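You operate a simulated robot arm through the tools that you are given. There is no shell and no other tool. Be economical: measure what you need, move in short steps, check, and stop when the job is done.

Carry out the task below with a simulated two-armed robot. There is one attempt and no reset: what you move stays moved.

TASK
Put one of the steel coils from the film end of the back table on the middle shelf of bay a. Put the white box that says "37" from the top of the test bench in the inside of the silver good tray and the white box that says "36" on the bed of the bag sealer. Count the clear lamp caps on the top of the test bench, then put as many of the short grey boxes from the top of the test bench on the divider shelf of bay b. Take the grey battery and put it on the lower shelf of the packing bench. Put the test stand on the front of the low steel table. Take the black adapter and leave it on the loading bench. The order is free. Set down upright: steel coil, white box, short grey box, grey battery, test stand.
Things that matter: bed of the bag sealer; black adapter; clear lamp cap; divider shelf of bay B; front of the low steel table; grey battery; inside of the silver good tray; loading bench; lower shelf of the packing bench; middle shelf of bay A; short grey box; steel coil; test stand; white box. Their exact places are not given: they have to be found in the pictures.

The check looks at the end state, three seconds after you hand in, the way a careful person would. Anything else that was tipped, shoved, dropped, spilled or broken makes it a failure. Lids that push on must go on centred and level and be pressed home; caps that screw on are set level and turned clockwise until they are tight.

THE ROBOT
Two 7-joint arms with fingered hands on one trunk, on a base that drives. Base frame: it is fixed to the floor where the robot stands at the start and does not move with it; the origin is under the middle of the robot, x ahead of it, y to its left, z up; the surface under the hand at the start is at about z = 0.7. Readings come in m, rad, newtons and seconds.
The left shoulder is at the start at [0.07, 0.145, 1.062], the right one opposite. With the tool pointing down near the work surface each hand reaches from about 0.38 to 0.78 m from the robot's upright axis, wherever it stands, measured 20 degrees to its own side. Places, roughly: bed of the bag sealer (29x19 cm) [-7.62, 1.76, 0.84]; black adapter (13x6x4 cm) [-2.9, 9.3, 0.6]; clear lamp cap [-5.25, 0.75, 1]; divider shelf of bay B [-0.7, -0.9, 1.2]; front of the low steel table (21x148 cm) [-2.5, 8.96, 0.62]; grey battery [-5, 0.25, 1]; inside of the silver good tray (15x15 cm) [-5.52, 1.04, 0.86]; loading bench [1.8, 8, 0.8]; lower shelf of the packing bench [-7.3, 1.1, 0.2]; middle shelf of bay A [-1.5, -0.9, 0.8]; short grey box [-5, 0.25, 1]; steel coil [0.5, 0, 0.75]; test stand [-4.25, 7.25, 0.75]; white box [-5.25, 0.25, 1]. Payload 3.5 kg a hand.
Tool frame (each hand has its own): the origin (TCP) lies between the finger pads and is the grasp point; the fingertips stand 0.025 m ahead of it; z points along the fingers, y is the line along which they close. The gripper opens to 0.088 m. The gripper's body begins 0.029 m behind the TCP. The gripper is a hand of 4 fingers: y runs from the thumb to the fingers, the wrist lies at [-0.013, -0.097, -0.162] in the tool frame.
Orientation is that of the tool frame in the base frame, as a unit quaternion [x, y, z, w]. With the fingers straight down and the wrist toward the robot, the tool's x, y and z point along [0, 1, 0], [1, 0, 0] and [0, 0, -1] of the base frame.

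THE INTERFACE
- The arms move only by the tool drive_tool. It takes "left_steps", "right_steps" or both (then of equal length, played together; a hand with none holds still); each is text: rows parted by semicolons, each of 6 numbers parted by spaces: the shift along the tool's x, y, z in m, then the turn, a rotation vector about the tool's x, y, z in rad. In form: tx ty tz rx ry rz; .... A call has 1 to 8 rows; each row shifts and turns the commanded pose from where the row before left it, along the tool's axes as they then stand. A row lasts 0.2 s, in which the tool goes at most 0.05 m and 0.15 rad; a call with a longer step from one row to the next is refused whole. Where a pose cannot be reached the arm comes as near as it can. A force on the tool above 40 N (or 10 N above the force at the start of the call, whichever is more), or a blocked arm, ends the call early, and 0.2 s more pass. In this call time passes only in rows, and 0.2 s behind the last. It gives the time, the measured TCP pose, the force on the tool (base axes), the opening and the grip force at its end, in the units of the frame above (readings bear some noise), with the torque about the TCP (base axes, N m) and any sound that the robot's microphone picked up, and new pictures: "show" is both (left out), scene, wrist or none (wrist: the cameras of the hands that moved).
- Cameras (640 x 400 px; columns grow to the right, rows downward): "scene" is now at [0.125, -0.0051, 1.357]; the picture's right is [-0.08, -1.00, 0.00], its down [-0.78, 0.06, -0.62] and it looks along [0.62, -0.05, -0.78] (base axes); focal length 264 px, centre (320, 200). "left" rides on the left gripper at [-0.064, -0.083, -0.098] in its tool frame; the picture's right is [-0.62, -0.37, 0.69], its down [0.71, -0.63, 0.30] and it looks along [0.32, 0.68, 0.65] (tool axes); focal length 265 px, centre (320, 200). "right" rides on the right gripper at [0.064, -0.083, -0.098] in its tool frame; the picture's right is [-0.62, 0.37, -0.69], its down [-0.71, -0.63, 0.30] and it looks along [-0.32, 0.68, 0.65] (tool axes); focal length 265 px, centre (320, 200).
- move_column(by): slides the trunk up (or, below 0, down) by that many m; the arms and the scene camera ride with it, the base frame stays. It gives what a move gives, with no picture.
- base_move(legs): drives the robot by 1 to 6 legs, each [ahead, left, turn to the left] in m, m and rad, along the robot's own axes; the way and the turn of a leg run together, so that a leg with both is an arc; at most 1.5 m and 3.142 rad a leg. The arms and the cameras ride along, it lands a little off, and it stops where it bumps. It gives what a move gives, and a new picture of the scene camera.
- curl_fingers(index, middle, ring, thumb_bend, thumb_turn, hand): sets how far each is bent, from 0 (flat) to 1 (curled in); at 0.3 the hand is open as for a grip, at 0.7 the pads meet at the TCP. One left out holds its place. A second passes; each finger stops where it meets its share of the squeeze, and holds until it gets a number again. It is the only way to open and close the hand. It gives what a move gives, with no picture; readings hold the bend of each and the force on the fingers (four entries, about 0 where the hand has none), thumb and palm. thumb_turn goes from beside the hand (0) to across from the fingers (1), as for a grip.
- turn_head(pan, tilt): turns the head with the scene camera to pan (to the left, within 1.501 rad either way) and tilt (down, from -0.506 to 1.204), counted from straight ahead of the robot. It gives what a move gives, and a new picture of the scene camera.
- measure_at(camera, pixels): for up to 12 pixels [column, row] of the newest picture of that camera ("zoom" is the newest enlarged one), the place [x, y, z] in the base frame of the surface seen there, good to about 0.003 m. It takes no simulated time.
- close_up(camera, box): a new picture of the part [left, top, right, bottom] of that camera's present view, enlarged. It takes no simulated time.
- sign_off(): hands the job in; it is judged then, once.

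Work in short steps. Measure before you move; look again where a grasp or a placing could have gone wrong, and mend it. You have 322 turns and 360 pictures in all, those below and enlarged ones among them. Open the grippers and draw the arms clear of the work before you hand the job in, unless the task says otherwise; then end with one line.

The tools are called as a command line: name --argument value ..., lists and objects as JSON in quotes. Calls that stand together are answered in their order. drive_tool: Moves the arms, as the interface text tells. Its arguments: {"type":"object","properties":{"left_steps":{"type":"string"},"right_steps":{"type":"string"},"show":{"type":"string","enum":["both","scene","wrist","none"]}},"required":[]} The other tools are called the same way: move_column (by) slides the trunk up or down; curl_fingers (index, middle, ring, thumb_bend, thumb_turn, hand) moves the fingers one by one; base_move (legs) drives the base; turn_head (pan, tilt) turns the head that bears the scene camera; measure_at (camera, pixels) gives the place of the surface under pixels of a picture; close_up (camera, box) takes an enlarged picture of a part of a camera's view; sign_off () hands the job in.

At the start:

```text
t: 0.0
left_tool_pos: [0.5437, 0.1384, 0.9731]
left_ee_rot: [0.707, 0.707, 0.0, -0.001]
left_ft_force: [0.7, 0.0, 1.1]
left_torque: [-0.03, 0.01, -0.01]
left_opening: 0.0879
left_gripper_force: 0.2
left_shape: jaw
left_bend: [0.3, 0.3, 0.3, 0.3, 0.98]
left_finger forces: [0.0, 0.0, 0.1, 0.1, 0.1, 0.0]
right_tool_pos: [0.4702, -0.306, 0.9294]
right_ee_rot: [0.707, 0.707, -0.001, 0.001]
right_ft_force: [0.2, -0.5, 0.3]
right_torque: [0.04, -0.02, 0.02]
right_opening: 0.0876
right_gripper_force: 0.0
right_shape: jaw
right_bend: [0.3, 0.3, 0.3, 0.3, 0.98]
right_finger forces: [0.0, 0.0, 0.0, 0.0, 0.0, 0.0]
trunk travel left (down, up): [-0.625, 0.215]
robot x, y, heading: [0.0001, 0.0029, -0.003]
head pan, tilt: [-0.08, 0.902]
```

scene: 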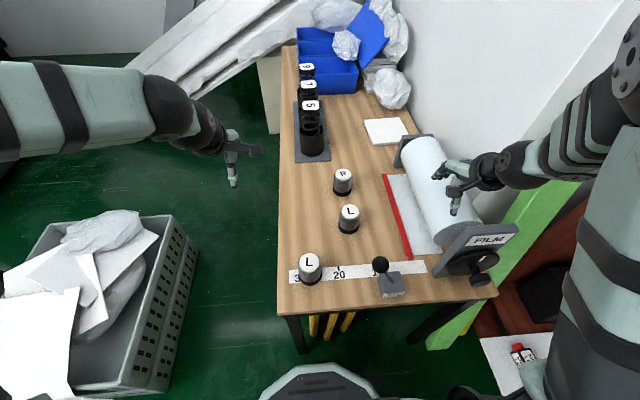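
right: 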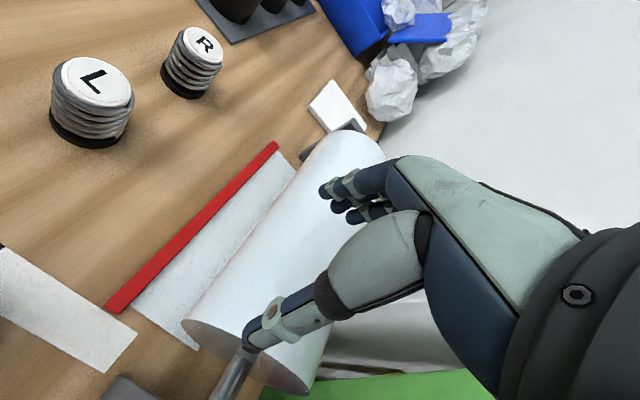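
left: 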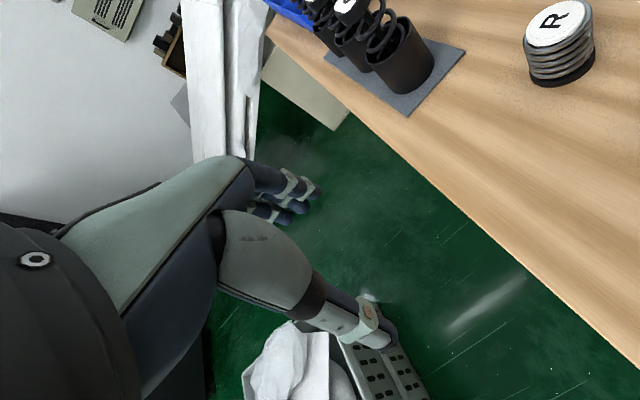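

The scene shows three capped coils at about (343,181), (348,218), (310,267). I measure them and take a close-up.

measure_at --camera "scene" --pixels '[[343, 174], [349, 211], [309, 262], [343, 192], [348, 231], [310, 280], [300, 225], [285, 290], [480, 290], [385, 290], [380, 263], [311, 130]]'

close_up --camera "scene" --box '[270, 60, 430, 310]'

```text
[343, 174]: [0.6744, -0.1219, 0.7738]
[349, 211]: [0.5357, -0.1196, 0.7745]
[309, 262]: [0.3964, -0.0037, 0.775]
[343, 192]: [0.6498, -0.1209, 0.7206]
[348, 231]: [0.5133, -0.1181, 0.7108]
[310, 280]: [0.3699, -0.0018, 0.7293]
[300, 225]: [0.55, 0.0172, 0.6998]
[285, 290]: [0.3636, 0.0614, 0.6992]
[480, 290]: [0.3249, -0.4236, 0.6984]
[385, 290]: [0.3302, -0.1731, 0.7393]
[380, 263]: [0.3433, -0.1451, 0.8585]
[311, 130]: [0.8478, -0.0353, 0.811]
```

```text
1.60 times, centred on (350, 185) of scene
```

zoom: 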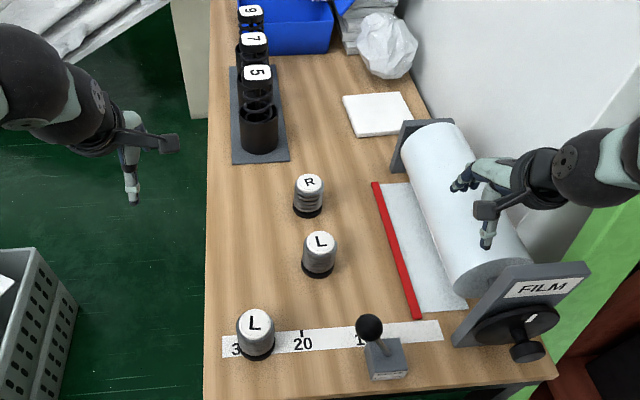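

The coil at (349,211) with top z 0.775 stands free and is about 0.045 wide. Before grasping I look right toward the bays to learn the shelf openings.

turn_head --pan -1.5 --tilt 0.4

```text
t: 1.6
left_tool_pos: [0.5437, 0.1383, 0.9734]
left_ee_rot: [0.708, 0.707, 0.0, 0.0]
left_ft_force: [-0.5, -0.4, -0.1]
left_torque: [0.04, 0.02, 0.01]
left_opening: 0.0874
left_gripper_force: 0.0
left_shape: jaw
left_bend: [0.3, 0.3, 0.3, 0.3, 0.98]
left_finger forces: [0.0, 0.1, 0.0, 0.1, 0.1, 0.0]
right_tool_pos: [0.4705, -0.306, 0.93]
right_ee_rot: [0.708, 0.707, 0.0, 0.0]
right_ft_force: [0.9, -0.5, 0.8]
right_torque: [0.01, -0.02, -0.02]
right_opening: 0.0875
right_gripper_force: 0.1
right_shape: jaw
right_bend: [0.3, 0.3, 0.3, 0.3, 0.98]
right_finger forces: [0.1, 0.0, 0.1, 0.0, 0.0, 0.0]
trunk travel left (down, up): [-0.625, 0.215]
robot x, y, heading: [-0.0012, -0.0003, -0.004]
head pan, tilt: [-1.499, 0.4]
```

scene: 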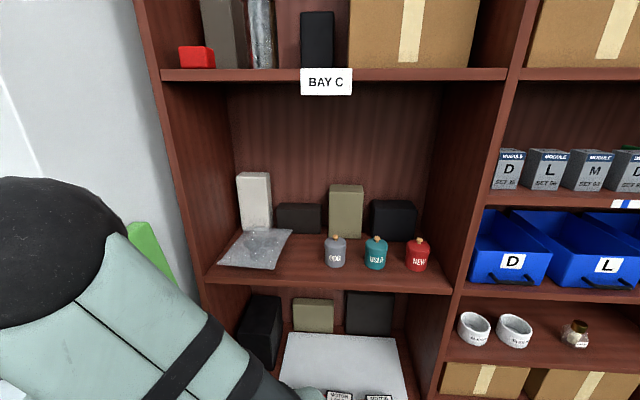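

Bay C is beside me; B and A lie behind. I look back at the table and bring the right hand over the coil at (0.536,-0.12).

turn_head --pan -0.15 --tilt 0.95

drive_tool --right_steps "0.0465 0.016 0 0 0 0;0.0465 0.016 0.01 0 0 0;0.0465 0.016 0.025 0 0 0;0.0465 0.0165 0.03 0 0 0" --show "both"

```text
t: 3.0
left_tool_pos: [0.5434, 0.1389, 0.9729]
left_ee_rot: [0.707, 0.708, 0.001, 0.0]
left_ft_force: [0.4, 0.5, 0.5]
left_torque: [0.01, 0.01, -0.04]
left_opening: 0.0877
left_gripper_force: 0.0
left_shape: jaw
left_bend: [0.3, 0.3, 0.3, 0.3, 0.98]
left_finger forces: [0.0, 0.1, 0.1, 0.1, 0.1, 0.1]
right_tool_pos: [0.4709, -0.3057, 0.9288]
right_ee_rot: [0.707, 0.707, 0.0, 0.0]
right_ft_force: [-0.4, -0.3, -0.3]
right_torque: [0.0, -0.02, -0.01]
right_opening: 0.0875
right_gripper_force: 0.0
right_shape: jaw
right_bend: [0.3, 0.3, 0.3, 0.3, 0.98]
right_finger forces: [0.0, 0.0, 0.0, 0.1, 0.0, 0.1]
trunk travel left (down, up): [-0.625, 0.215]
robot x, y, heading: [-0.0021, -0.0013, 0.003]
head pan, tilt: [-0.15, 0.949]
```

scene: 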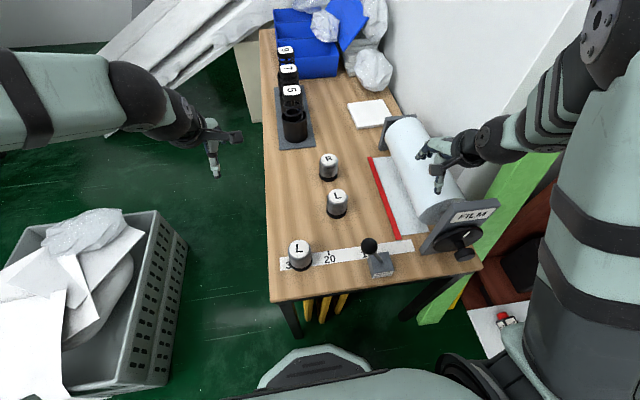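

```text
refused: row 2 steps farther than a row can; nothing moved
```

The row was too long; I split it smaller.

drive_tool --right_steps "0.037 0.013 0 0 0 0;0.037 0.013 0 0 0 0;0.037 0.013 0.02 0 0 0;0.037 0.013 0.025 0 0 0;0.037 0.013 0.025 0 0 0" --show "both"

```text
t: 4.2
left_tool_pos: [0.5431, 0.1397, 0.9728]
left_ee_rot: [0.707, 0.707, -0.001, -0.001]
left_ft_force: [-0.6, 0.3, -0.4]
left_torque: [0.0, -0.01, 0.0]
left_opening: 0.0874
left_gripper_force: 0.1
left_shape: jaw
left_bend: [0.3, 0.3, 0.3, 0.3, 0.98]
left_finger forces: [0.0, 0.1, 0.1, 0.0, 0.0, 0.1]
right_tool_pos: [0.5365, -0.1183, 0.8593]
right_ee_rot: [0.709, 0.705, 0.003, -0.002]
right_ft_force: [-0.2, 0.3, 0.7]
right_torque: [-0.01, -0.01, -0.01]
right_opening: 0.0877
right_gripper_force: 0.2
right_shape: jaw
right_bend: [0.3, 0.3, 0.3, 0.3, 0.98]
right_finger forces: [0.0, 0.0, 0.1, 0.0, 0.0, 0.0]
trunk travel left (down, up): [-0.625, 0.215]
robot x, y, heading: [0.0041, 0.0023, 0.0]
head pan, tilt: [-0.15, 0.949]
```

scene: 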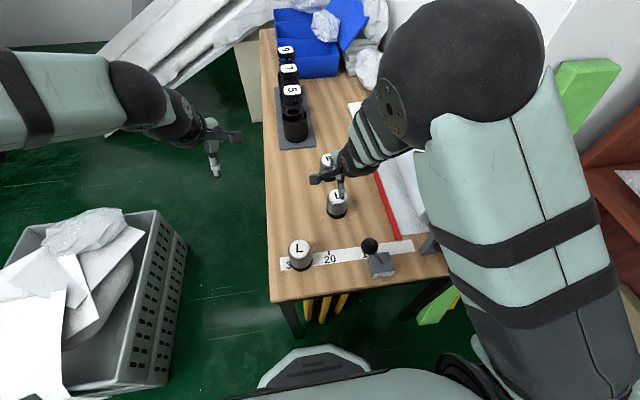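
right: 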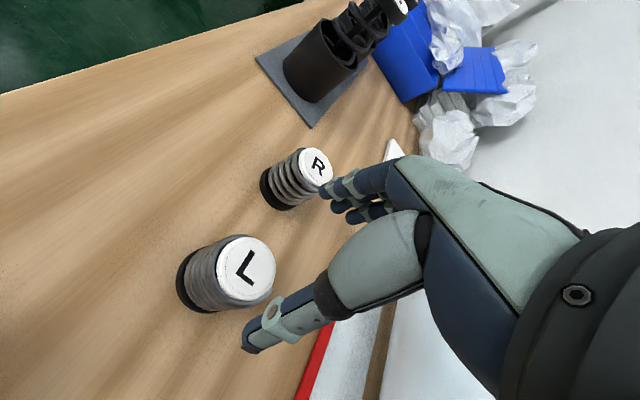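

The L coil cap is seen at (247,266) in the wrist view; I re-measure its centre and edges.

measure_at --camera "right" --pixels '[[247, 266], [222, 262], [272, 272], [250, 240], [240, 295], [315, 165], [190, 300], [215, 308]]'

```text
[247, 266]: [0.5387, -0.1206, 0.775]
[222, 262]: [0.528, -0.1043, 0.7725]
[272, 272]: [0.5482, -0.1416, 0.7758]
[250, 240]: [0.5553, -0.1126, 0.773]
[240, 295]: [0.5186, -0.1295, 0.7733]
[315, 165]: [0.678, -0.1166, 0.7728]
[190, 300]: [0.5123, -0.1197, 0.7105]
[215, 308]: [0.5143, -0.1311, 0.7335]
```

Centre is (0.537,-0.121). I go down to TCP z 0.757, then close.

drive_tool --right_steps "-0.003 0 0.034 0 0 0;0 0 0.034 0 0 0;0 0 0.034 0 0 0" --show "wrist"

```text
t: 5.0
left_tool_pos: [0.5435, 0.1384, 0.9715]
left_ee_rot: [0.707, 0.707, 0.0, 0.0]
left_ft_force: [0.3, 1.0, 0.6]
left_torque: [-0.05, -0.05, -0.03]
left_opening: 0.0876
left_gripper_force: 0.0
left_shape: jaw
left_bend: [0.3, 0.3, 0.3, 0.3, 0.98]
left_finger forces: [0.0, 0.0, 0.0, 0.1, 0.0, 0.0]
right_tool_pos: [0.535, -0.1204, 0.7582]
right_ee_rot: [0.707, 0.707, 0.0, -0.001]
right_ft_force: [0.5, 0.5, 0.9]
right_torque: [-0.05, -0.04, 0.0]
right_opening: 0.0878
right_gripper_force: 0.1
right_shape: jaw
right_bend: [0.3, 0.3, 0.3, 0.3, 0.98]
right_finger forces: [0.3, 0.0, 0.0, 0.0, 0.0, 0.0]
trunk travel left (down, up): [-0.625, 0.215]
robot x, y, heading: [-0.0009, 0.0003, 0.001]
head pan, tilt: [-0.15, 0.949]
```

right: 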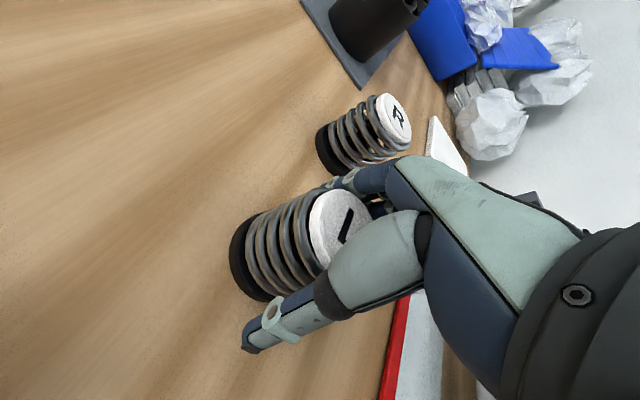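

The coil sits between thumb and fingers. I close moderately.

curl_fingers --hand "right" --index 0.7 --middle 0.7 --ring 0.7 --thumb_bend 0.7

drive_tool --right_steps "0 0 -0.03 0 0 0;0 0 -0.04 0 0 0;0 0 -0.04 0 0 0;0 0 -0.04 0 0 0" --show "both"

```text
t: 6.0
left_tool_pos: [0.543, 0.1388, 0.9738]
left_ee_rot: [0.708, 0.707, 0.0, 0.0]
left_ft_force: [0.2, -0.5, 0.4]
left_torque: [0.0, 0.01, 0.0]
left_opening: 0.0878
left_gripper_force: 0.2
left_shape: jaw
left_bend: [0.3, 0.3, 0.3, 0.3, 0.98]
left_finger forces: [0.0, 0.0, 0.0, 0.1, 0.1, 0.0]
right_tool_pos: [0.5352, -0.1213, 0.7589]
right_ee_rot: [0.707, 0.707, 0.0, 0.0]
right_ft_force: [1.0, 0.7, 2.4]
right_torque: [-0.06, -0.19, 0.03]
right_opening: 0.0493
right_gripper_force: 24.6
right_shape: fingers
right_bend: [0.44, 0.51, 0.58, 0.54, 0.94]
right_finger forces: [11.1, 6.8, 5.9, 0.0, 25.5, 0.0]
trunk travel left (down, up): [-0.625, 0.215]
robot x, y, heading: [-0.0002, 0.0011, -0.004]
head pan, tilt: [-0.15, 0.949]
```

```text
t: 7.0
left_tool_pos: [0.5421, 0.1388, 0.9738]
left_ee_rot: [0.707, 0.707, 0.0, 0.001]
left_ft_force: [-0.7, 0.2, 0.0]
left_torque: [-0.01, -0.01, -0.06]
left_opening: 0.0875
left_gripper_force: 0.1
left_shape: jaw
left_bend: [0.3, 0.3, 0.3, 0.3, 0.98]
left_finger forces: [0.1, 0.1, 0.1, 0.0, 0.1, 0.0]
right_tool_pos: [0.5311, -0.1281, 0.9095]
right_ee_rot: [0.707, 0.707, 0.0, 0.001]
right_ft_force: [-0.2, -0.9, -1.2]
right_torque: [-0.03, -0.02, -0.03]
right_opening: 0.049
right_gripper_force: 23.3
right_shape: fingers
right_bend: [0.44, 0.51, 0.59, 0.54, 0.94]
right_finger forces: [10.5, 6.2, 5.7, 0.0, 24.5, 0.0]
trunk travel left (down, up): [-0.625, 0.215]
robot x, y, heading: [0.0005, -0.0006, 0.002]
head pan, tilt: [-0.15, 0.949]
```

scene: 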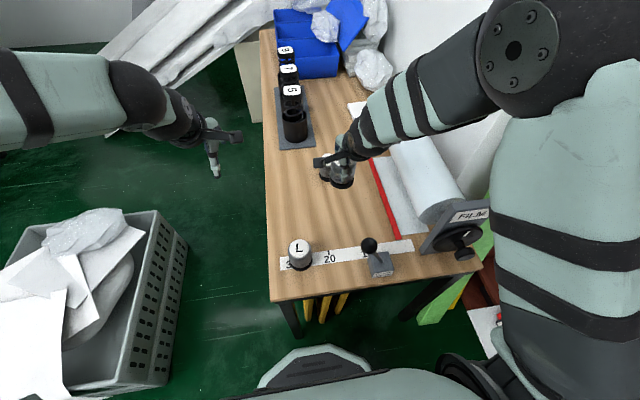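
right: 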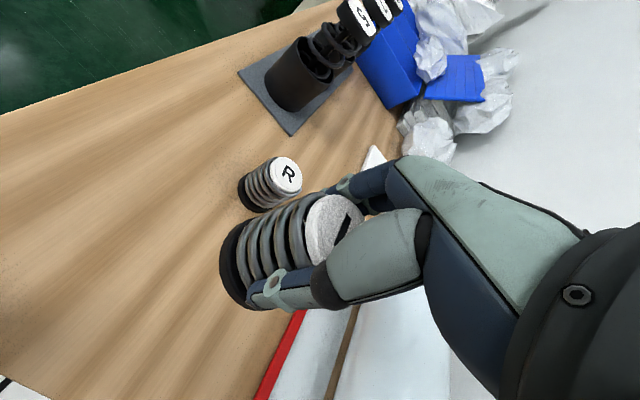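

The coil is held. I back off 0.7 m from the table and look to the right.

base_move --legs '[[-0.7, 0, 0]]'

turn_head --pan -1.5 --tilt 0.3

```text
t: 10.8
left_tool_pos: [-0.1392, 0.1381, 0.9722]
left_ee_rot: [0.707, 0.707, 0.0, 0.0]
left_ft_force: [-0.4, -0.3, -0.3]
left_torque: [0.0, -0.02, 0.01]
left_opening: 0.0873
left_gripper_force: 0.0
left_shape: jaw
left_bend: [0.3, 0.3, 0.3, 0.3, 0.98]
left_finger forces: [0.0, 0.0, 0.0, 0.0, 0.0, 0.1]
right_tool_pos: [-0.1518, -0.1268, 0.9092]
right_ee_rot: [0.707, 0.707, 0.0, 0.0]
right_ft_force: [0.4, 0.7, -0.9]
right_torque: [0.02, 0.0, 0.01]
right_opening: 0.0491
right_gripper_force: 22.9
right_shape: fingers
right_bend: [0.43, 0.51, 0.6, 0.55, 0.93]
right_finger forces: [10.4, 5.9, 6.0, 0.1, 23.7, 0.0]
trunk travel left (down, up): [-0.625, 0.215]
robot x, y, heading: [-0.6833, -0.0065, 0.003]
head pan, tilt: [-0.15, 0.949]
```

scene: 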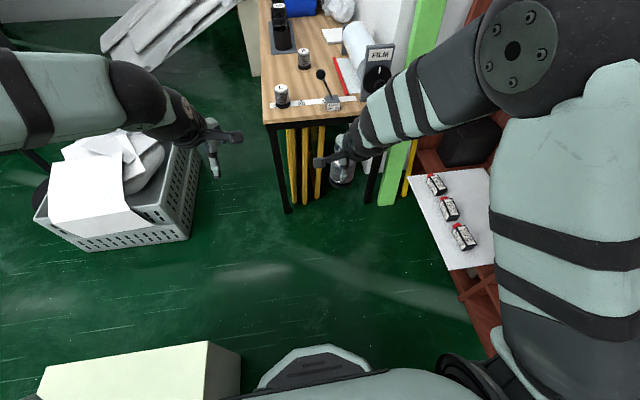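

```text
t: 12.3
left_tool_pos: [-0.1402, 0.1392, 0.9724]
left_ee_rot: [0.706, 0.708, 0.0, 0.0]
left_ft_force: [-0.3, 0.3, 0.6]
left_torque: [0.01, 0.05, -0.02]
left_opening: 0.0875
left_gripper_force: 0.1
left_shape: jaw
left_bend: [0.3, 0.3, 0.3, 0.3, 0.98]
left_finger forces: [0.0, 0.1, 0.0, 0.0, 0.0, 0.0]
right_tool_pos: [-0.1498, -0.1271, 0.9087]
right_ee_rot: [0.707, 0.708, -0.001, 0.0]
right_ft_force: [-0.8, 0.2, -1.1]
right_torque: [0.01, -0.01, 0.01]
right_opening: 0.0493
right_gripper_force: 22.8
right_shape: fingers
right_bend: [0.43, 0.51, 0.6, 0.55, 0.93]
right_finger forces: [10.4, 5.9, 6.0, 0.1, 23.7, 0.0]
trunk travel left (down, up): [-0.625, 0.215]
robot x, y, heading: [-0.6842, -0.0003, 0.008]
head pan, tilt: [-1.499, 0.3]
```

scene: 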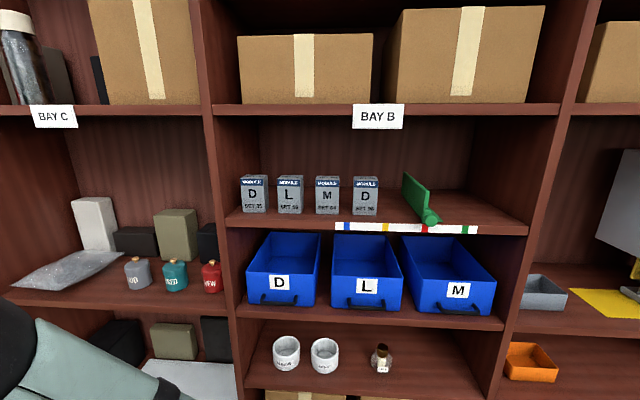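

Bay B's divider shelf has four modules and a green divider. I measure the shelf geometry.

measure_at --camera "scene" --pixels '[[410, 230], [240, 215], [510, 228], [480, 112], [366, 205], [437, 215], [400, 180], [545, 330], [205, 150], [570, 125], [350, 190], [530, 330]]'

turn_head --pan 1.4 --tilt 0.7

```text
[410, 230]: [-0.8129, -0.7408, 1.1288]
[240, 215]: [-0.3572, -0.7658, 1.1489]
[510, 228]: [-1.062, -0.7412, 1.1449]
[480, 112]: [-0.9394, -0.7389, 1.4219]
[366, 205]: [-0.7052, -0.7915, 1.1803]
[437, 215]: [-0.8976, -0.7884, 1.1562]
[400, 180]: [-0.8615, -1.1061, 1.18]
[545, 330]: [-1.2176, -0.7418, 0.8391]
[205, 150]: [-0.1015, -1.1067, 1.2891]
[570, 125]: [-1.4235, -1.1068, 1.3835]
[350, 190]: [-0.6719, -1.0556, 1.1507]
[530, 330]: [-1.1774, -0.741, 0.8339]
```

```text
t: 14.8
left_tool_pos: [-0.1397, 0.1391, 0.9725]
left_ee_rot: [0.706, 0.708, 0.0, 0.001]
left_ft_force: [0.3, -0.4, 0.1]
left_torque: [0.02, -0.02, 0.0]
left_opening: 0.0875
left_gripper_force: 0.0
left_shape: jaw
left_bend: [0.3, 0.3, 0.3, 0.3, 0.98]
left_finger forces: [0.1, 0.0, 0.0, 0.0, 0.0, 0.0]
right_tool_pos: [-0.1504, -0.127, 0.9088]
right_ee_rot: [0.707, 0.707, 0.0, 0.0]
right_ft_force: [0.2, 0.0, -1.7]
right_torque: [0.01, 0.01, 0.01]
right_opening: 0.0494
right_gripper_force: 23.0
right_shape: fingers
right_bend: [0.43, 0.51, 0.6, 0.55, 0.93]
right_finger forces: [10.4, 5.9, 6.2, 0.0, 23.7, 0.0]
trunk travel left (down, up): [-0.625, 0.215]
robot x, y, heading: [-0.6842, 0.0009, 0.002]
head pan, tilt: [1.4, 0.7]
```

scene: 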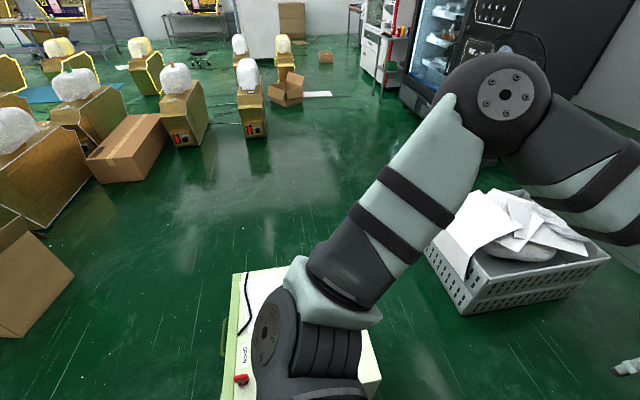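

A cream cabinet stands close on my left at (300,300). I measure it and look around more.

measure_at --camera "scene" --pixels '[[240, 290], [245, 390], [370, 375], [280, 270], [50, 275], [200, 140], [252, 135], [440, 270], [575, 280], [15, 330], [460, 310], [225, 360]]'

turn_head --pan 1.5 --tilt 0.1

```text
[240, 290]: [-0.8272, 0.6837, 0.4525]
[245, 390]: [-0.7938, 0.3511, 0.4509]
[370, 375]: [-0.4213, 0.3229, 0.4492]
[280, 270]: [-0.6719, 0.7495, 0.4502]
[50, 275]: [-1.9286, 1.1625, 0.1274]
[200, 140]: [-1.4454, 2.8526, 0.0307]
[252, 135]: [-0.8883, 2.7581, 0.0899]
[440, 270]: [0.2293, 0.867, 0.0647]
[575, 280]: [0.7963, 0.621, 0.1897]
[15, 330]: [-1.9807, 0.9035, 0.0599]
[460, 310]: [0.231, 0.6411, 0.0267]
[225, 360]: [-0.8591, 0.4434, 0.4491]
```

```text
t: 15.8
left_tool_pos: [-0.1406, 0.1385, 0.9725]
left_ee_rot: [0.706, 0.708, 0.001, 0.0]
left_ft_force: [-0.1, 0.0, -0.6]
left_torque: [0.03, -0.02, 0.0]
left_opening: 0.0875
left_gripper_force: 0.0
left_shape: jaw
left_bend: [0.3, 0.3, 0.3, 0.3, 0.98]
left_finger forces: [0.0, 0.0, 0.0, 0.1, 0.1, 0.0]
right_tool_pos: [-0.1503, -0.1272, 0.909]
right_ee_rot: [0.707, 0.708, 0.001, 0.0]
right_ft_force: [-0.5, -0.8, -0.9]
right_torque: [0.0, 0.01, -0.03]
right_opening: 0.0493
right_gripper_force: 23.0
right_shape: fingers
right_bend: [0.43, 0.51, 0.6, 0.55, 0.93]
right_finger forces: [10.5, 5.9, 6.1, 0.1, 23.8, 0.0]
trunk travel left (down, up): [-0.625, 0.215]
robot x, y, heading: [-0.6875, -0.0002, 0.004]
head pan, tilt: [1.499, 0.099]
```

scene: 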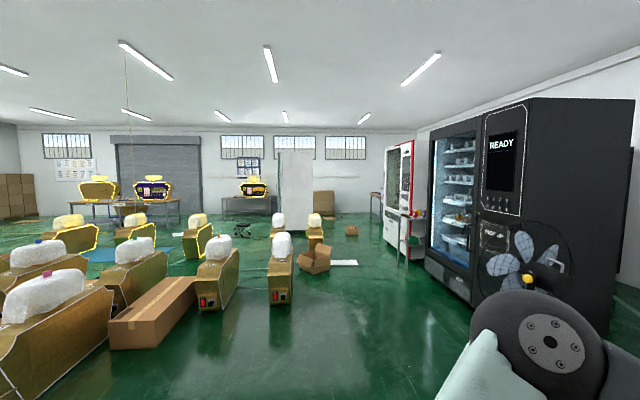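

Space around is roughly clear. I turn right to face the bays, then look to my right (along -x).

base_move --legs '[[-0.3, 0, 0], [0, 0, -1.571]]'

turn_head --pan -0.9 --tilt 0.5

```text
t: 21.7
left_tool_pos: [-0.8507, -0.5452, 0.9722]
left_ee_rot: [1.0, -0.002, 0.0, 0.0]
left_ft_force: [-0.5, -0.9, 0.3]
left_torque: [0.04, -0.01, -0.01]
left_opening: 0.0875
left_gripper_force: 0.2
left_shape: jaw
left_bend: [0.3, 0.3, 0.3, 0.3, 0.98]
left_finger forces: [0.0, 0.1, 0.1, 0.0, 0.0, 0.0]
right_tool_pos: [-1.1173, -0.5327, 0.9086]
right_ee_rot: [1.0, -0.003, 0.0, 0.0]
right_ft_force: [0.7, -0.3, -1.0]
right_torque: [0.0, 0.02, -0.02]
right_opening: 0.049
right_gripper_force: 21.9
right_shape: fingers
right_bend: [0.43, 0.51, 0.6, 0.55, 0.93]
right_finger forces: [9.9, 5.9, 5.9, 0.0, 22.5, 0.0]
trunk travel left (down, up): [-0.625, 0.215]
robot x, y, heading: [-0.9848, 0.0014, -1.57]
head pan, tilt: [1.499, 0.099]
```

scene: 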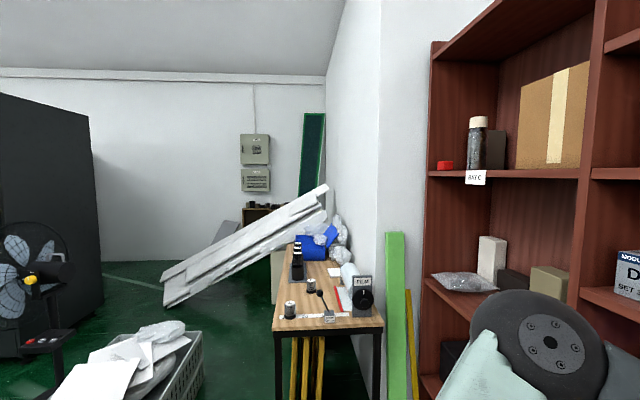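

```text
t: 23.9
left_tool_pos: [-0.8523, -0.5447, 0.9711]
left_ee_rot: [1.0, -0.002, 0.0, 0.0]
left_ft_force: [0.0, -0.5, 0.3]
left_torque: [-0.01, 0.0, 0.01]
left_opening: 0.0876
left_gripper_force: 0.0
left_shape: jaw
left_bend: [0.3, 0.3, 0.3, 0.3, 0.98]
left_finger forces: [0.0, 0.0, 0.0, 0.0, 0.0, 0.1]
right_tool_pos: [-1.1169, -0.5325, 0.9089]
right_ee_rot: [1.0, -0.001, 0.0, -0.001]
right_ft_force: [0.0, -1.1, -0.6]
right_torque: [0.0, -0.02, -0.04]
right_opening: 0.0489
right_gripper_force: 22.0
right_shape: fingers
right_bend: [0.43, 0.51, 0.6, 0.55, 0.93]
right_finger forces: [10.0, 5.8, 6.0, 0.0, 22.6, 0.0]
trunk travel left (down, up): [-0.625, 0.215]
robot x, y, heading: [-0.9878, 0.0009, -1.578]
head pan, tilt: [-0.901, 0.499]
```

scene: 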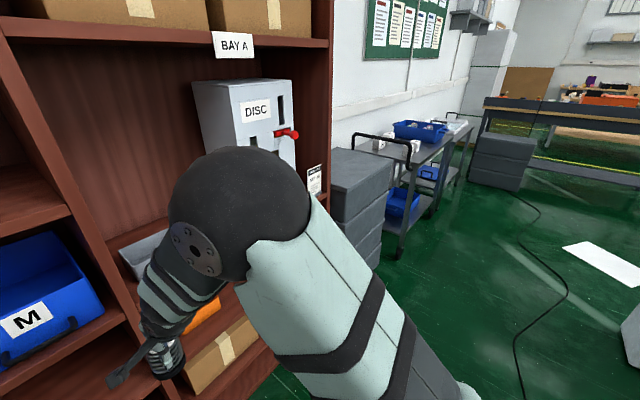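

Bay A with the DISC unit is to my right. I shift right 0.35 m and look at its middle shelf.

base_move --legs '[[0, -0.4, 0]]'

turn_head --pan -0.1 --tilt 0.6

```text
t: 26.4
left_tool_pos: [-1.2543, -0.5426, 0.9717]
left_ee_rot: [1.0, -0.005, 0.0, 0.0]
left_ft_force: [0.4, -0.7, 0.0]
left_torque: [0.01, -0.02, 0.01]
left_opening: 0.0876
left_gripper_force: 0.0
left_shape: jaw
left_bend: [0.3, 0.3, 0.3, 0.3, 0.98]
left_finger forces: [0.0, 0.0, 0.0, 0.1, 0.0, 0.1]
right_tool_pos: [-1.5213, -0.5293, 0.9083]
right_ee_rot: [1.0, -0.004, 0.0, 0.0]
right_ft_force: [0.1, 0.2, -0.1]
right_torque: [-0.03, 0.02, 0.03]
right_opening: 0.0488
right_gripper_force: 22.2
right_shape: fingers
right_bend: [0.43, 0.51, 0.6, 0.55, 0.93]
right_finger forces: [9.9, 5.9, 6.1, 0.0, 22.4, 0.0]
trunk travel left (down, up): [-0.625, 0.215]
robot x, y, heading: [-1.3883, 0.001, -1.579]
head pan, tilt: [-0.901, 0.499]
```

scene: 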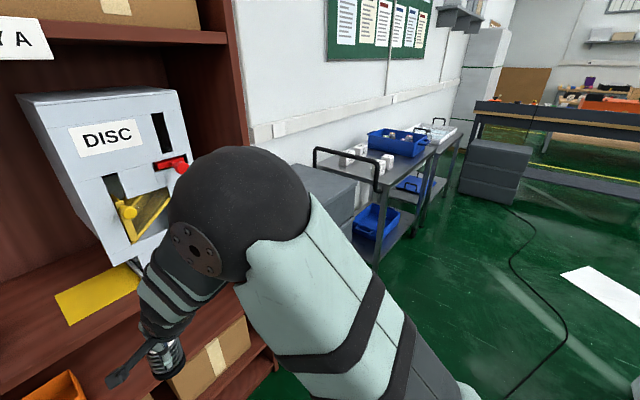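

```text
t: 27.6
left_tool_pos: [-1.2558, -0.5428, 0.9722]
left_ee_rot: [1.0, -0.004, 0.0, 0.0]
left_ft_force: [0.5, 0.2, -1.0]
left_torque: [-0.01, -0.03, -0.02]
left_opening: 0.0877
left_gripper_force: 0.1
left_shape: jaw
left_bend: [0.3, 0.3, 0.3, 0.3, 0.98]
left_finger forces: [0.0, 0.1, 0.0, 0.0, 0.0, 0.0]
right_tool_pos: [-1.5232, -0.5306, 0.9088]
right_ee_rot: [1.0, -0.005, 0.0, 0.0]
right_ft_force: [0.0, -0.1, -0.7]
right_torque: [0.02, 0.02, 0.01]
right_opening: 0.0487
right_gripper_force: 21.9
right_shape: fingers
right_bend: [0.43, 0.51, 0.6, 0.55, 0.93]
right_finger forces: [9.8, 5.9, 6.0, 0.1, 22.5, 0.0]
trunk travel left (down, up): [-0.625, 0.215]
robot x, y, heading: [-1.3903, 0.0022, -1.582]
head pan, tilt: [-0.099, 0.6]
```

scene: 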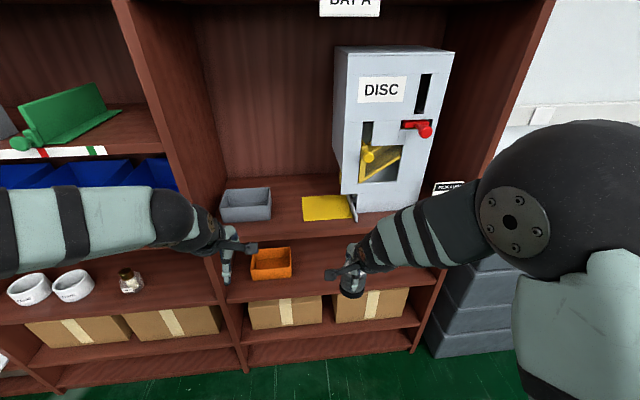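

Measure bay A's shelves and free area between the grey bin and yellow sheet.

measure_at --camera "scene" --pixels '[[288, 225], [285, 185], [270, 218], [305, 220], [303, 198], [222, 218], [271, 191], [300, 240], [270, 260], [340, 200], [350, 222], [240, 235]]'

close_up --camera "scene" --box '[180, 130, 440, 300]'

```text
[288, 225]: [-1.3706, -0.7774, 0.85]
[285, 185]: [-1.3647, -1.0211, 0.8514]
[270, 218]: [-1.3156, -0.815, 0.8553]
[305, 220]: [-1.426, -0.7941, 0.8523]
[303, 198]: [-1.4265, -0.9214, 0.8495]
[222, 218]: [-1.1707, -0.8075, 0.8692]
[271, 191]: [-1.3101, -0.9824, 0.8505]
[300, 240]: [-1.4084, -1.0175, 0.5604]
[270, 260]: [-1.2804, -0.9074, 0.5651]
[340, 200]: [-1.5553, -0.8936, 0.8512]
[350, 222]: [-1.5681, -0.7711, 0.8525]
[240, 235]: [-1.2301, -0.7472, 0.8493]
```

```text
2.35 times, centred on (310, 215) of scene
```

zoom: 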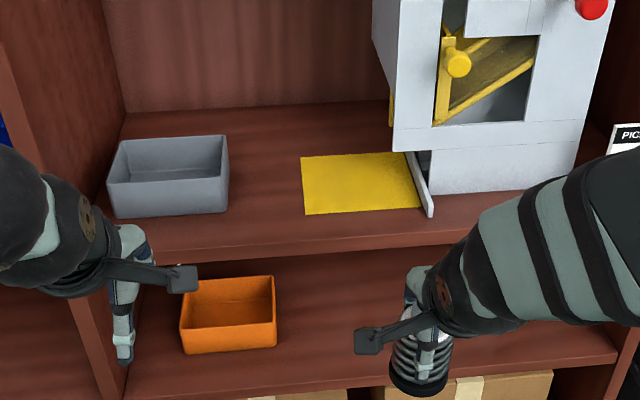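

The free spot is (-1.368,-0.85) on the shelf z 0.85, between bin edge x -1.313 and sheet x -1.426. I lift the right hand, draw back the left, then move the base.

drive_tool --left_steps "0 -0.045 0 0 0 0;0 -0.045 0 0 0 0;0 -0.045 0 0 0 0" --right_steps "0 0 -0.03 0 0 0;0 0 -0.03 0 0 0;0 0 -0.01 0 0 0" --show "none"

base_move --legs '[[0, 0.155, 0], [0.18, 0, 0]]'

```text
t: 28.4
left_tool_pos: [-1.2563, -0.4071, 0.9747]
left_ee_rot: [1.0, -0.004, 0.0, 0.001]
left_ft_force: [0.2, 1.1, -1.3]
left_torque: [-0.01, -0.02, 0.02]
left_opening: 0.0875
left_gripper_force: 0.1
left_shape: jaw
left_bend: [0.3, 0.3, 0.3, 0.3, 0.98]
left_finger forces: [0.0, 0.0, 0.0, 0.0, 0.0, 0.1]
right_tool_pos: [-1.5232, -0.5288, 0.9817]
right_ee_rot: [1.0, -0.004, 0.0, 0.001]
right_ft_force: [0.7, 0.1, -1.2]
right_torque: [0.01, 0.03, 0.0]
right_opening: 0.0491
right_gripper_force: 22.2
right_shape: fingers
right_bend: [0.43, 0.51, 0.6, 0.55, 0.93]
right_finger forces: [9.9, 5.8, 6.0, 0.0, 22.4, 0.0]
trunk travel left (down, up): [-0.625, 0.215]
robot x, y, heading: [-1.3895, 0.0065, -1.573]
head pan, tilt: [-0.099, 0.6]
```

```text
t: 30.9
left_tool_pos: [-1.1036, -0.5861, 0.9748]
left_ee_rot: [1.0, -0.005, 0.0, 0.0]
left_ft_force: [0.9, -0.1, 0.0]
left_torque: [0.01, 0.0, -0.02]
left_opening: 0.0877
left_gripper_force: 0.1
left_shape: jaw
left_bend: [0.3, 0.3, 0.3, 0.3, 0.98]
left_finger forces: [0.1, 0.0, 0.0, 0.1, 0.0, 0.1]
right_tool_pos: [-1.3683, -0.7069, 0.9798]
right_ee_rot: [1.0, -0.007, 0.0, 0.0]
right_ft_force: [0.3, 0.6, -0.1]
right_torque: [0.0, -0.01, -0.02]
right_opening: 0.049
right_gripper_force: 22.1
right_shape: fingers
right_bend: [0.43, 0.51, 0.6, 0.55, 0.93]
right_finger forces: [9.8, 5.9, 6.2, 0.0, 22.6, 0.0]
trunk travel left (down, up): [-0.625, 0.215]
robot x, y, heading: [-1.2363, -0.1742, -1.576]
head pan, tilt: [-0.099, 0.6]
```

scene: 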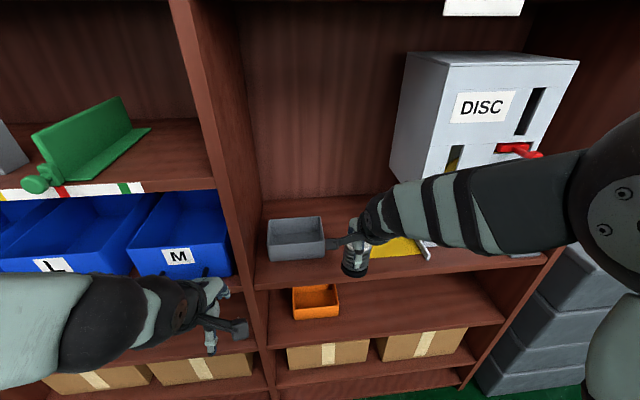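

The hand is lined up at x -1.368. I reach in 0.14 m.

drive_tool --right_steps "0 0.047 0 0 0 0;0 0.047 0 0 0 0;0 0.047 0 0 0 0;0 0 0.03 0 0 0" --show "both"

```text
t: 31.9
left_tool_pos: [-1.1037, -0.5876, 0.9766]
left_ee_rot: [1.0, -0.007, 0.0, -0.001]
left_ft_force: [-0.3, -0.4, 0.6]
left_torque: [-0.02, -0.03, -0.01]
left_opening: 0.0876
left_gripper_force: 0.1
left_shape: jaw
left_bend: [0.3, 0.3, 0.3, 0.3, 0.98]
left_finger forces: [0.1, 0.0, 0.0, 0.1, 0.0, 0.0]
right_tool_pos: [-1.3731, -0.8508, 0.9486]
right_ee_rot: [1.0, -0.006, 0.0, 0.0]
right_ft_force: [0.5, 0.1, -2.1]
right_torque: [-0.04, 0.02, 0.01]
right_opening: 0.0486
right_gripper_force: 22.5
right_shape: fingers
right_bend: [0.43, 0.51, 0.6, 0.55, 0.93]
right_finger forces: [9.8, 5.8, 6.1, 0.0, 22.1, 0.0]
trunk travel left (down, up): [-0.625, 0.215]
robot x, y, heading: [-1.2402, -0.1775, -1.587]
head pan, tilt: [-0.099, 0.6]
```

scene: 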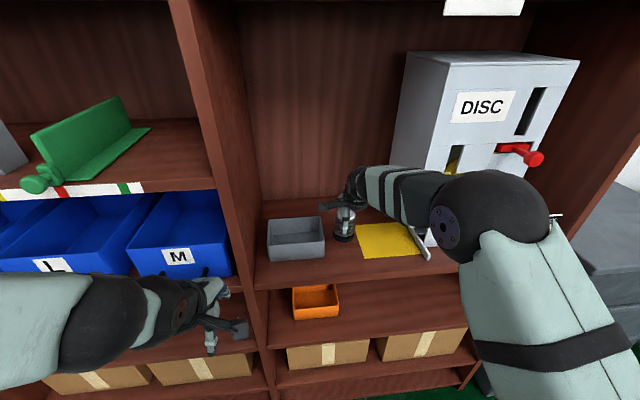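
right: 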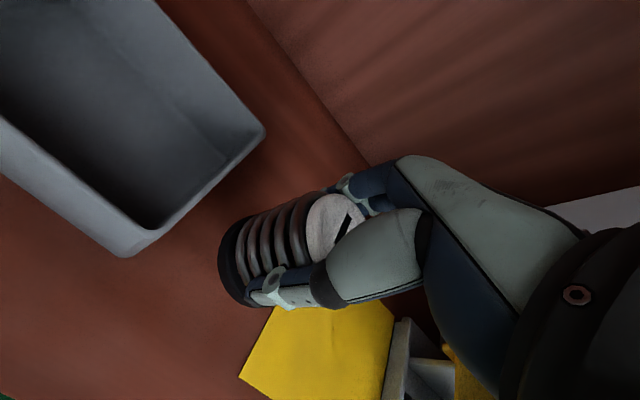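

Clear between bin and sheet. I lower 0.038 gently to the shelf.

drive_tool --right_steps "0.003 0 0.02 0 0 0;0 0 0.012 0 0 0;0 0 0.006 0 0 0" --show "wrist"

```text
t: 32.7
left_tool_pos: [-1.1032, -0.5884, 0.9756]
left_ee_rot: [1.0, -0.005, 0.0, 0.0]
left_ft_force: [0.3, -0.1, 1.1]
left_torque: [0.02, 0.01, 0.03]
left_opening: 0.0877
left_gripper_force: 0.1
left_shape: jaw
left_bend: [0.3, 0.3, 0.3, 0.3, 0.98]
left_finger forces: [0.1, 0.0, 0.1, 0.0, 0.0, 0.0]
right_tool_pos: [-1.3679, -0.8509, 0.9105]
right_ee_rot: [1.0, -0.006, 0.0, 0.0]
right_ft_force: [0.1, 0.5, -0.6]
right_torque: [0.02, -0.03, 0.01]
right_opening: 0.0489
right_gripper_force: 22.1
right_shape: fingers
right_bend: [0.43, 0.51, 0.6, 0.55, 0.93]
right_finger forces: [9.8, 5.8, 6.1, 0.1, 22.1, 0.0]
trunk travel left (down, up): [-0.625, 0.215]
robot x, y, heading: [-1.2366, -0.1782, -1.582]
head pan, tilt: [-0.099, 0.6]
```

right: 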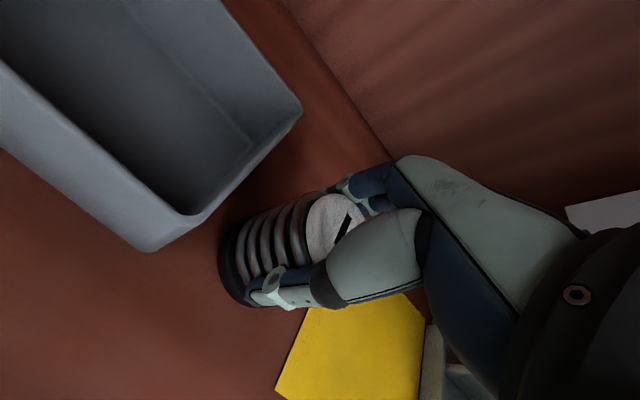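

No contact force yet; I creep down 2 mm at a time.

drive_tool --right_steps "0 0 0.002 0 0 0;0 0 0.001 0 0 0" --show "none"

```text
t: 33.3
left_tool_pos: [-1.1033, -0.5874, 0.9755]
left_ee_rot: [1.0, -0.005, 0.0, 0.0]
left_ft_force: [-0.3, 0.4, 1.1]
left_torque: [0.04, 0.03, -0.02]
left_opening: 0.0877
left_gripper_force: 0.1
left_shape: jaw
left_bend: [0.3, 0.3, 0.3, 0.3, 0.98]
left_finger forces: [0.0, 0.0, 0.0, 0.0, 0.1, 0.1]
right_tool_pos: [-1.3672, -0.8503, 0.9104]
right_ee_rot: [1.0, -0.005, 0.001, 0.001]
right_ft_force: [-1.1, 0.3, 1.9]
right_torque: [-0.09, 0.08, 0.02]
right_opening: 0.0489
right_gripper_force: 21.8
right_shape: fingers
right_bend: [0.43, 0.51, 0.6, 0.55, 0.93]
right_finger forces: [9.9, 6.1, 6.6, 0.0, 22.6, 0.0]
trunk travel left (down, up): [-0.625, 0.215]
robot x, y, heading: [-1.2367, -0.1739, -1.581]
head pan, tilt: [-0.099, 0.6]
```

Contact felt (+2 N). I open the hand.

curl_fingers --hand "right" --index 0.3 --middle 0.3 --ring 0.3 --thumb_bend 0.3 --thumb_turn 0.98

drive_tool --right_steps "0 0 -0.03 0 0 0;0 0 -0.04 0 0 0;0 0 -0.04 0 0 0;0 0 -0.02 0 0 0;0 -0.05 0 0 0 0;0 -0.05 0 0 0 0;0 -0.05 0 0 0 0;0 -0.05 0 0 0 0" --show "both"

```text
t: 34.3
left_tool_pos: [-1.1033, -0.5878, 0.9754]
left_ee_rot: [1.0, -0.005, 0.0, 0.0]
left_ft_force: [0.1, -0.1, 0.3]
left_torque: [0.01, 0.0, -0.01]
left_opening: 0.0878
left_gripper_force: 0.0
left_shape: jaw
left_bend: [0.3, 0.3, 0.3, 0.3, 0.98]
left_finger forces: [0.0, 0.0, 0.0, 0.1, 0.0, 0.1]
right_tool_pos: [-1.3669, -0.8503, 0.9082]
right_ee_rot: [1.0, -0.006, 0.001, 0.001]
right_ft_force: [-0.3, 0.4, 0.7]
right_torque: [-0.06, 0.02, 0.0]
right_opening: 0.0847
right_gripper_force: 0.1
right_shape: fingers
right_bend: [0.3, 0.3, 0.3, 0.3, 0.96]
right_finger forces: [0.0, 0.0, 0.1, 0.1, 0.0, 0.1]
trunk travel left (down, up): [-0.625, 0.215]
robot x, y, heading: [-1.2332, -0.1748, -1.585]
head pan, tilt: [-0.099, 0.6]
```

```text
t: 36.1
left_tool_pos: [-1.1054, -0.586, 0.976]
left_ee_rot: [1.0, -0.005, 0.001, 0.001]
left_ft_force: [-0.8, 0.2, -0.1]
left_torque: [-0.01, -0.04, -0.03]
left_opening: 0.0877
left_gripper_force: 0.1
left_shape: jaw
left_bend: [0.3, 0.3, 0.3, 0.3, 0.98]
left_finger forces: [0.0, 0.1, 0.0, 0.0, 0.0, 0.0]
right_tool_pos: [-1.371, -0.6473, 1.0412]
right_ee_rot: [1.0, -0.005, 0.001, 0.001]
right_ft_force: [-0.1, 0.5, 0.1]
right_torque: [-0.01, 0.0, 0.0]
right_opening: 0.0844
right_gripper_force: 0.1
right_shape: fingers
right_bend: [0.3, 0.3, 0.3, 0.3, 0.96]
right_finger forces: [0.1, 0.0, 0.1, 0.0, 0.0, 0.0]
trunk travel left (down, up): [-0.625, 0.215]
robot x, y, heading: [-1.2378, -0.1754, -1.584]
head pan, tilt: [-0.099, 0.6]
```

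scene: 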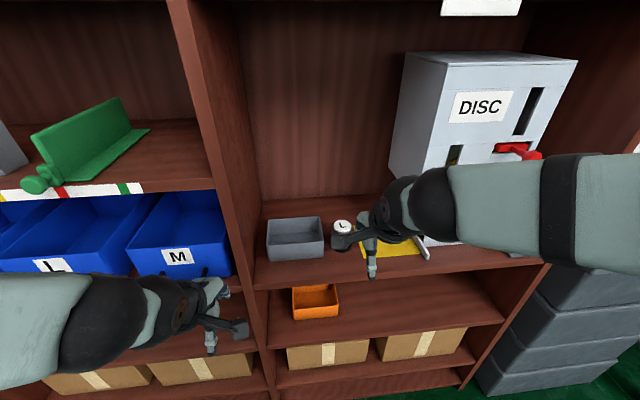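
right: 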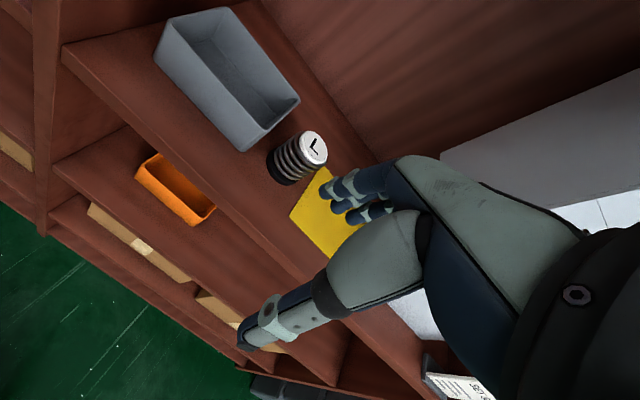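

The coil stands upright at (342,228). I back out, retract and turn to face -x toward the test bench.

base_move --legs '[[-0.3, 0, 0], [0, 0, -1.571]]'

turn_head --pan 0.0 --tilt 0.25

```text
t: 41.9
left_tool_pos: [-1.6438, -0.0136, 0.9751]
left_ee_rot: [-0.705, 0.709, 0.0, 0.0]
left_ft_force: [-0.5, 0.2, 0.3]
left_torque: [-0.03, -0.02, 0.02]
left_opening: 0.0877
left_gripper_force: 0.1
left_shape: jaw
left_bend: [0.3, 0.3, 0.3, 0.3, 0.98]
left_finger forces: [0.0, 0.0, 0.0, 0.0, 0.0, 0.0]
right_tool_pos: [-1.7061, 0.2502, 1.0406]
right_ee_rot: [-0.705, 0.709, 0.0, 0.0]
right_ft_force: [0.8, -0.6, 0.3]
right_torque: [0.05, 0.04, 0.0]
right_opening: 0.0847
right_gripper_force: 0.0
right_shape: fingers
right_bend: [0.3, 0.3, 0.3, 0.3, 0.96]
right_finger forces: [0.0, 0.1, 0.0, 0.1, 0.1, 0.1]
trunk travel left (down, up): [-0.625, 0.215]
robot x, y, heading: [-1.2317, 0.119, 3.138]
head pan, tilt: [-0.099, 0.6]
```

scene: 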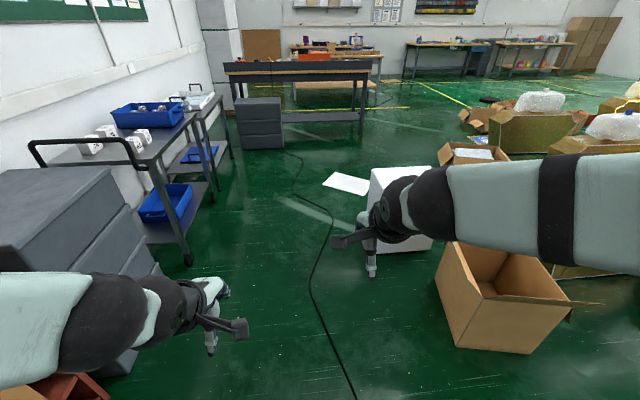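

```text
t: 42.7
left_tool_pos: [-1.6425, -0.0134, 0.9749]
left_ee_rot: [-0.705, 0.709, 0.0, 0.0]
left_ft_force: [-0.2, -0.6, -0.4]
left_torque: [-0.02, -0.02, -0.01]
left_opening: 0.0875
left_gripper_force: 0.0
left_shape: jaw
left_bend: [0.3, 0.3, 0.3, 0.3, 0.98]
left_finger forces: [0.1, 0.0, 0.0, 0.0, 0.1, 0.0]
right_tool_pos: [-1.7071, 0.2511, 1.0403]
right_ee_rot: [-0.705, 0.709, 0.0, 0.0]
right_ft_force: [-0.1, 0.8, 0.6]
right_torque: [0.04, -0.01, 0.02]
right_opening: 0.0847
right_gripper_force: 0.0
right_shape: fingers
right_bend: [0.3, 0.3, 0.3, 0.3, 0.96]
right_finger forces: [0.0, 0.0, 0.0, 0.0, 0.1, 0.0]
trunk travel left (down, up): [-0.625, 0.215]
robot x, y, heading: [-1.23, 0.1219, 3.136]
head pan, tilt: [0.0, 0.25]
```

scene: 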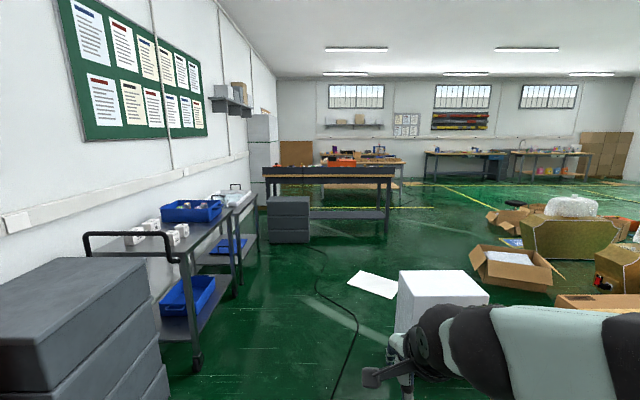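

I measure obstacles along the way: white cube (430,300), carton (500,300), trolley (200,330), drawer stack (290,220), bench.

measure_at --camera "scene" --pixels '[[400, 320], [440, 280], [195, 365], [235, 290], [290, 200], [305, 240], [385, 175], [270, 175], [330, 168], [375, 285], [480, 310], [335, 215]]'

close_up --camera "scene" --box '[250, 130, 450, 255]'

```text
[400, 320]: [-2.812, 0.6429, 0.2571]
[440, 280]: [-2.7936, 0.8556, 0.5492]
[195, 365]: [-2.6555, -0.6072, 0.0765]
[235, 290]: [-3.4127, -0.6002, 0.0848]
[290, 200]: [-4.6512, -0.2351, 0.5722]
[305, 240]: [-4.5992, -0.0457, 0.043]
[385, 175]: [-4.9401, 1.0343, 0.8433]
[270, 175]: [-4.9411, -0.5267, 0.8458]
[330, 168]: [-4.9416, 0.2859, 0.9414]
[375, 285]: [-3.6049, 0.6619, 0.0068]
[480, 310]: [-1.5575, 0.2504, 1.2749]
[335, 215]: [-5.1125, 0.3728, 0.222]
```

```text
3.20 times, centred on (350, 192) of scene
```

zoom: 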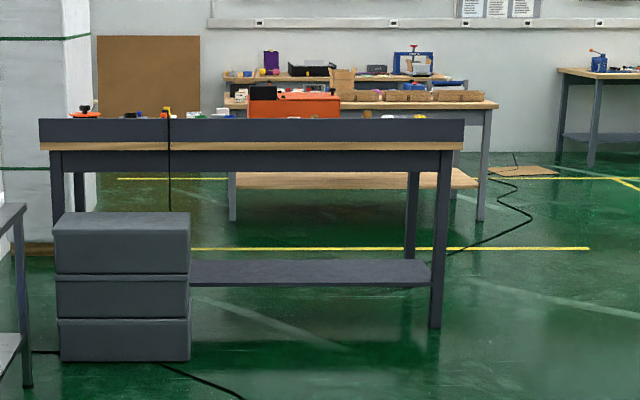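

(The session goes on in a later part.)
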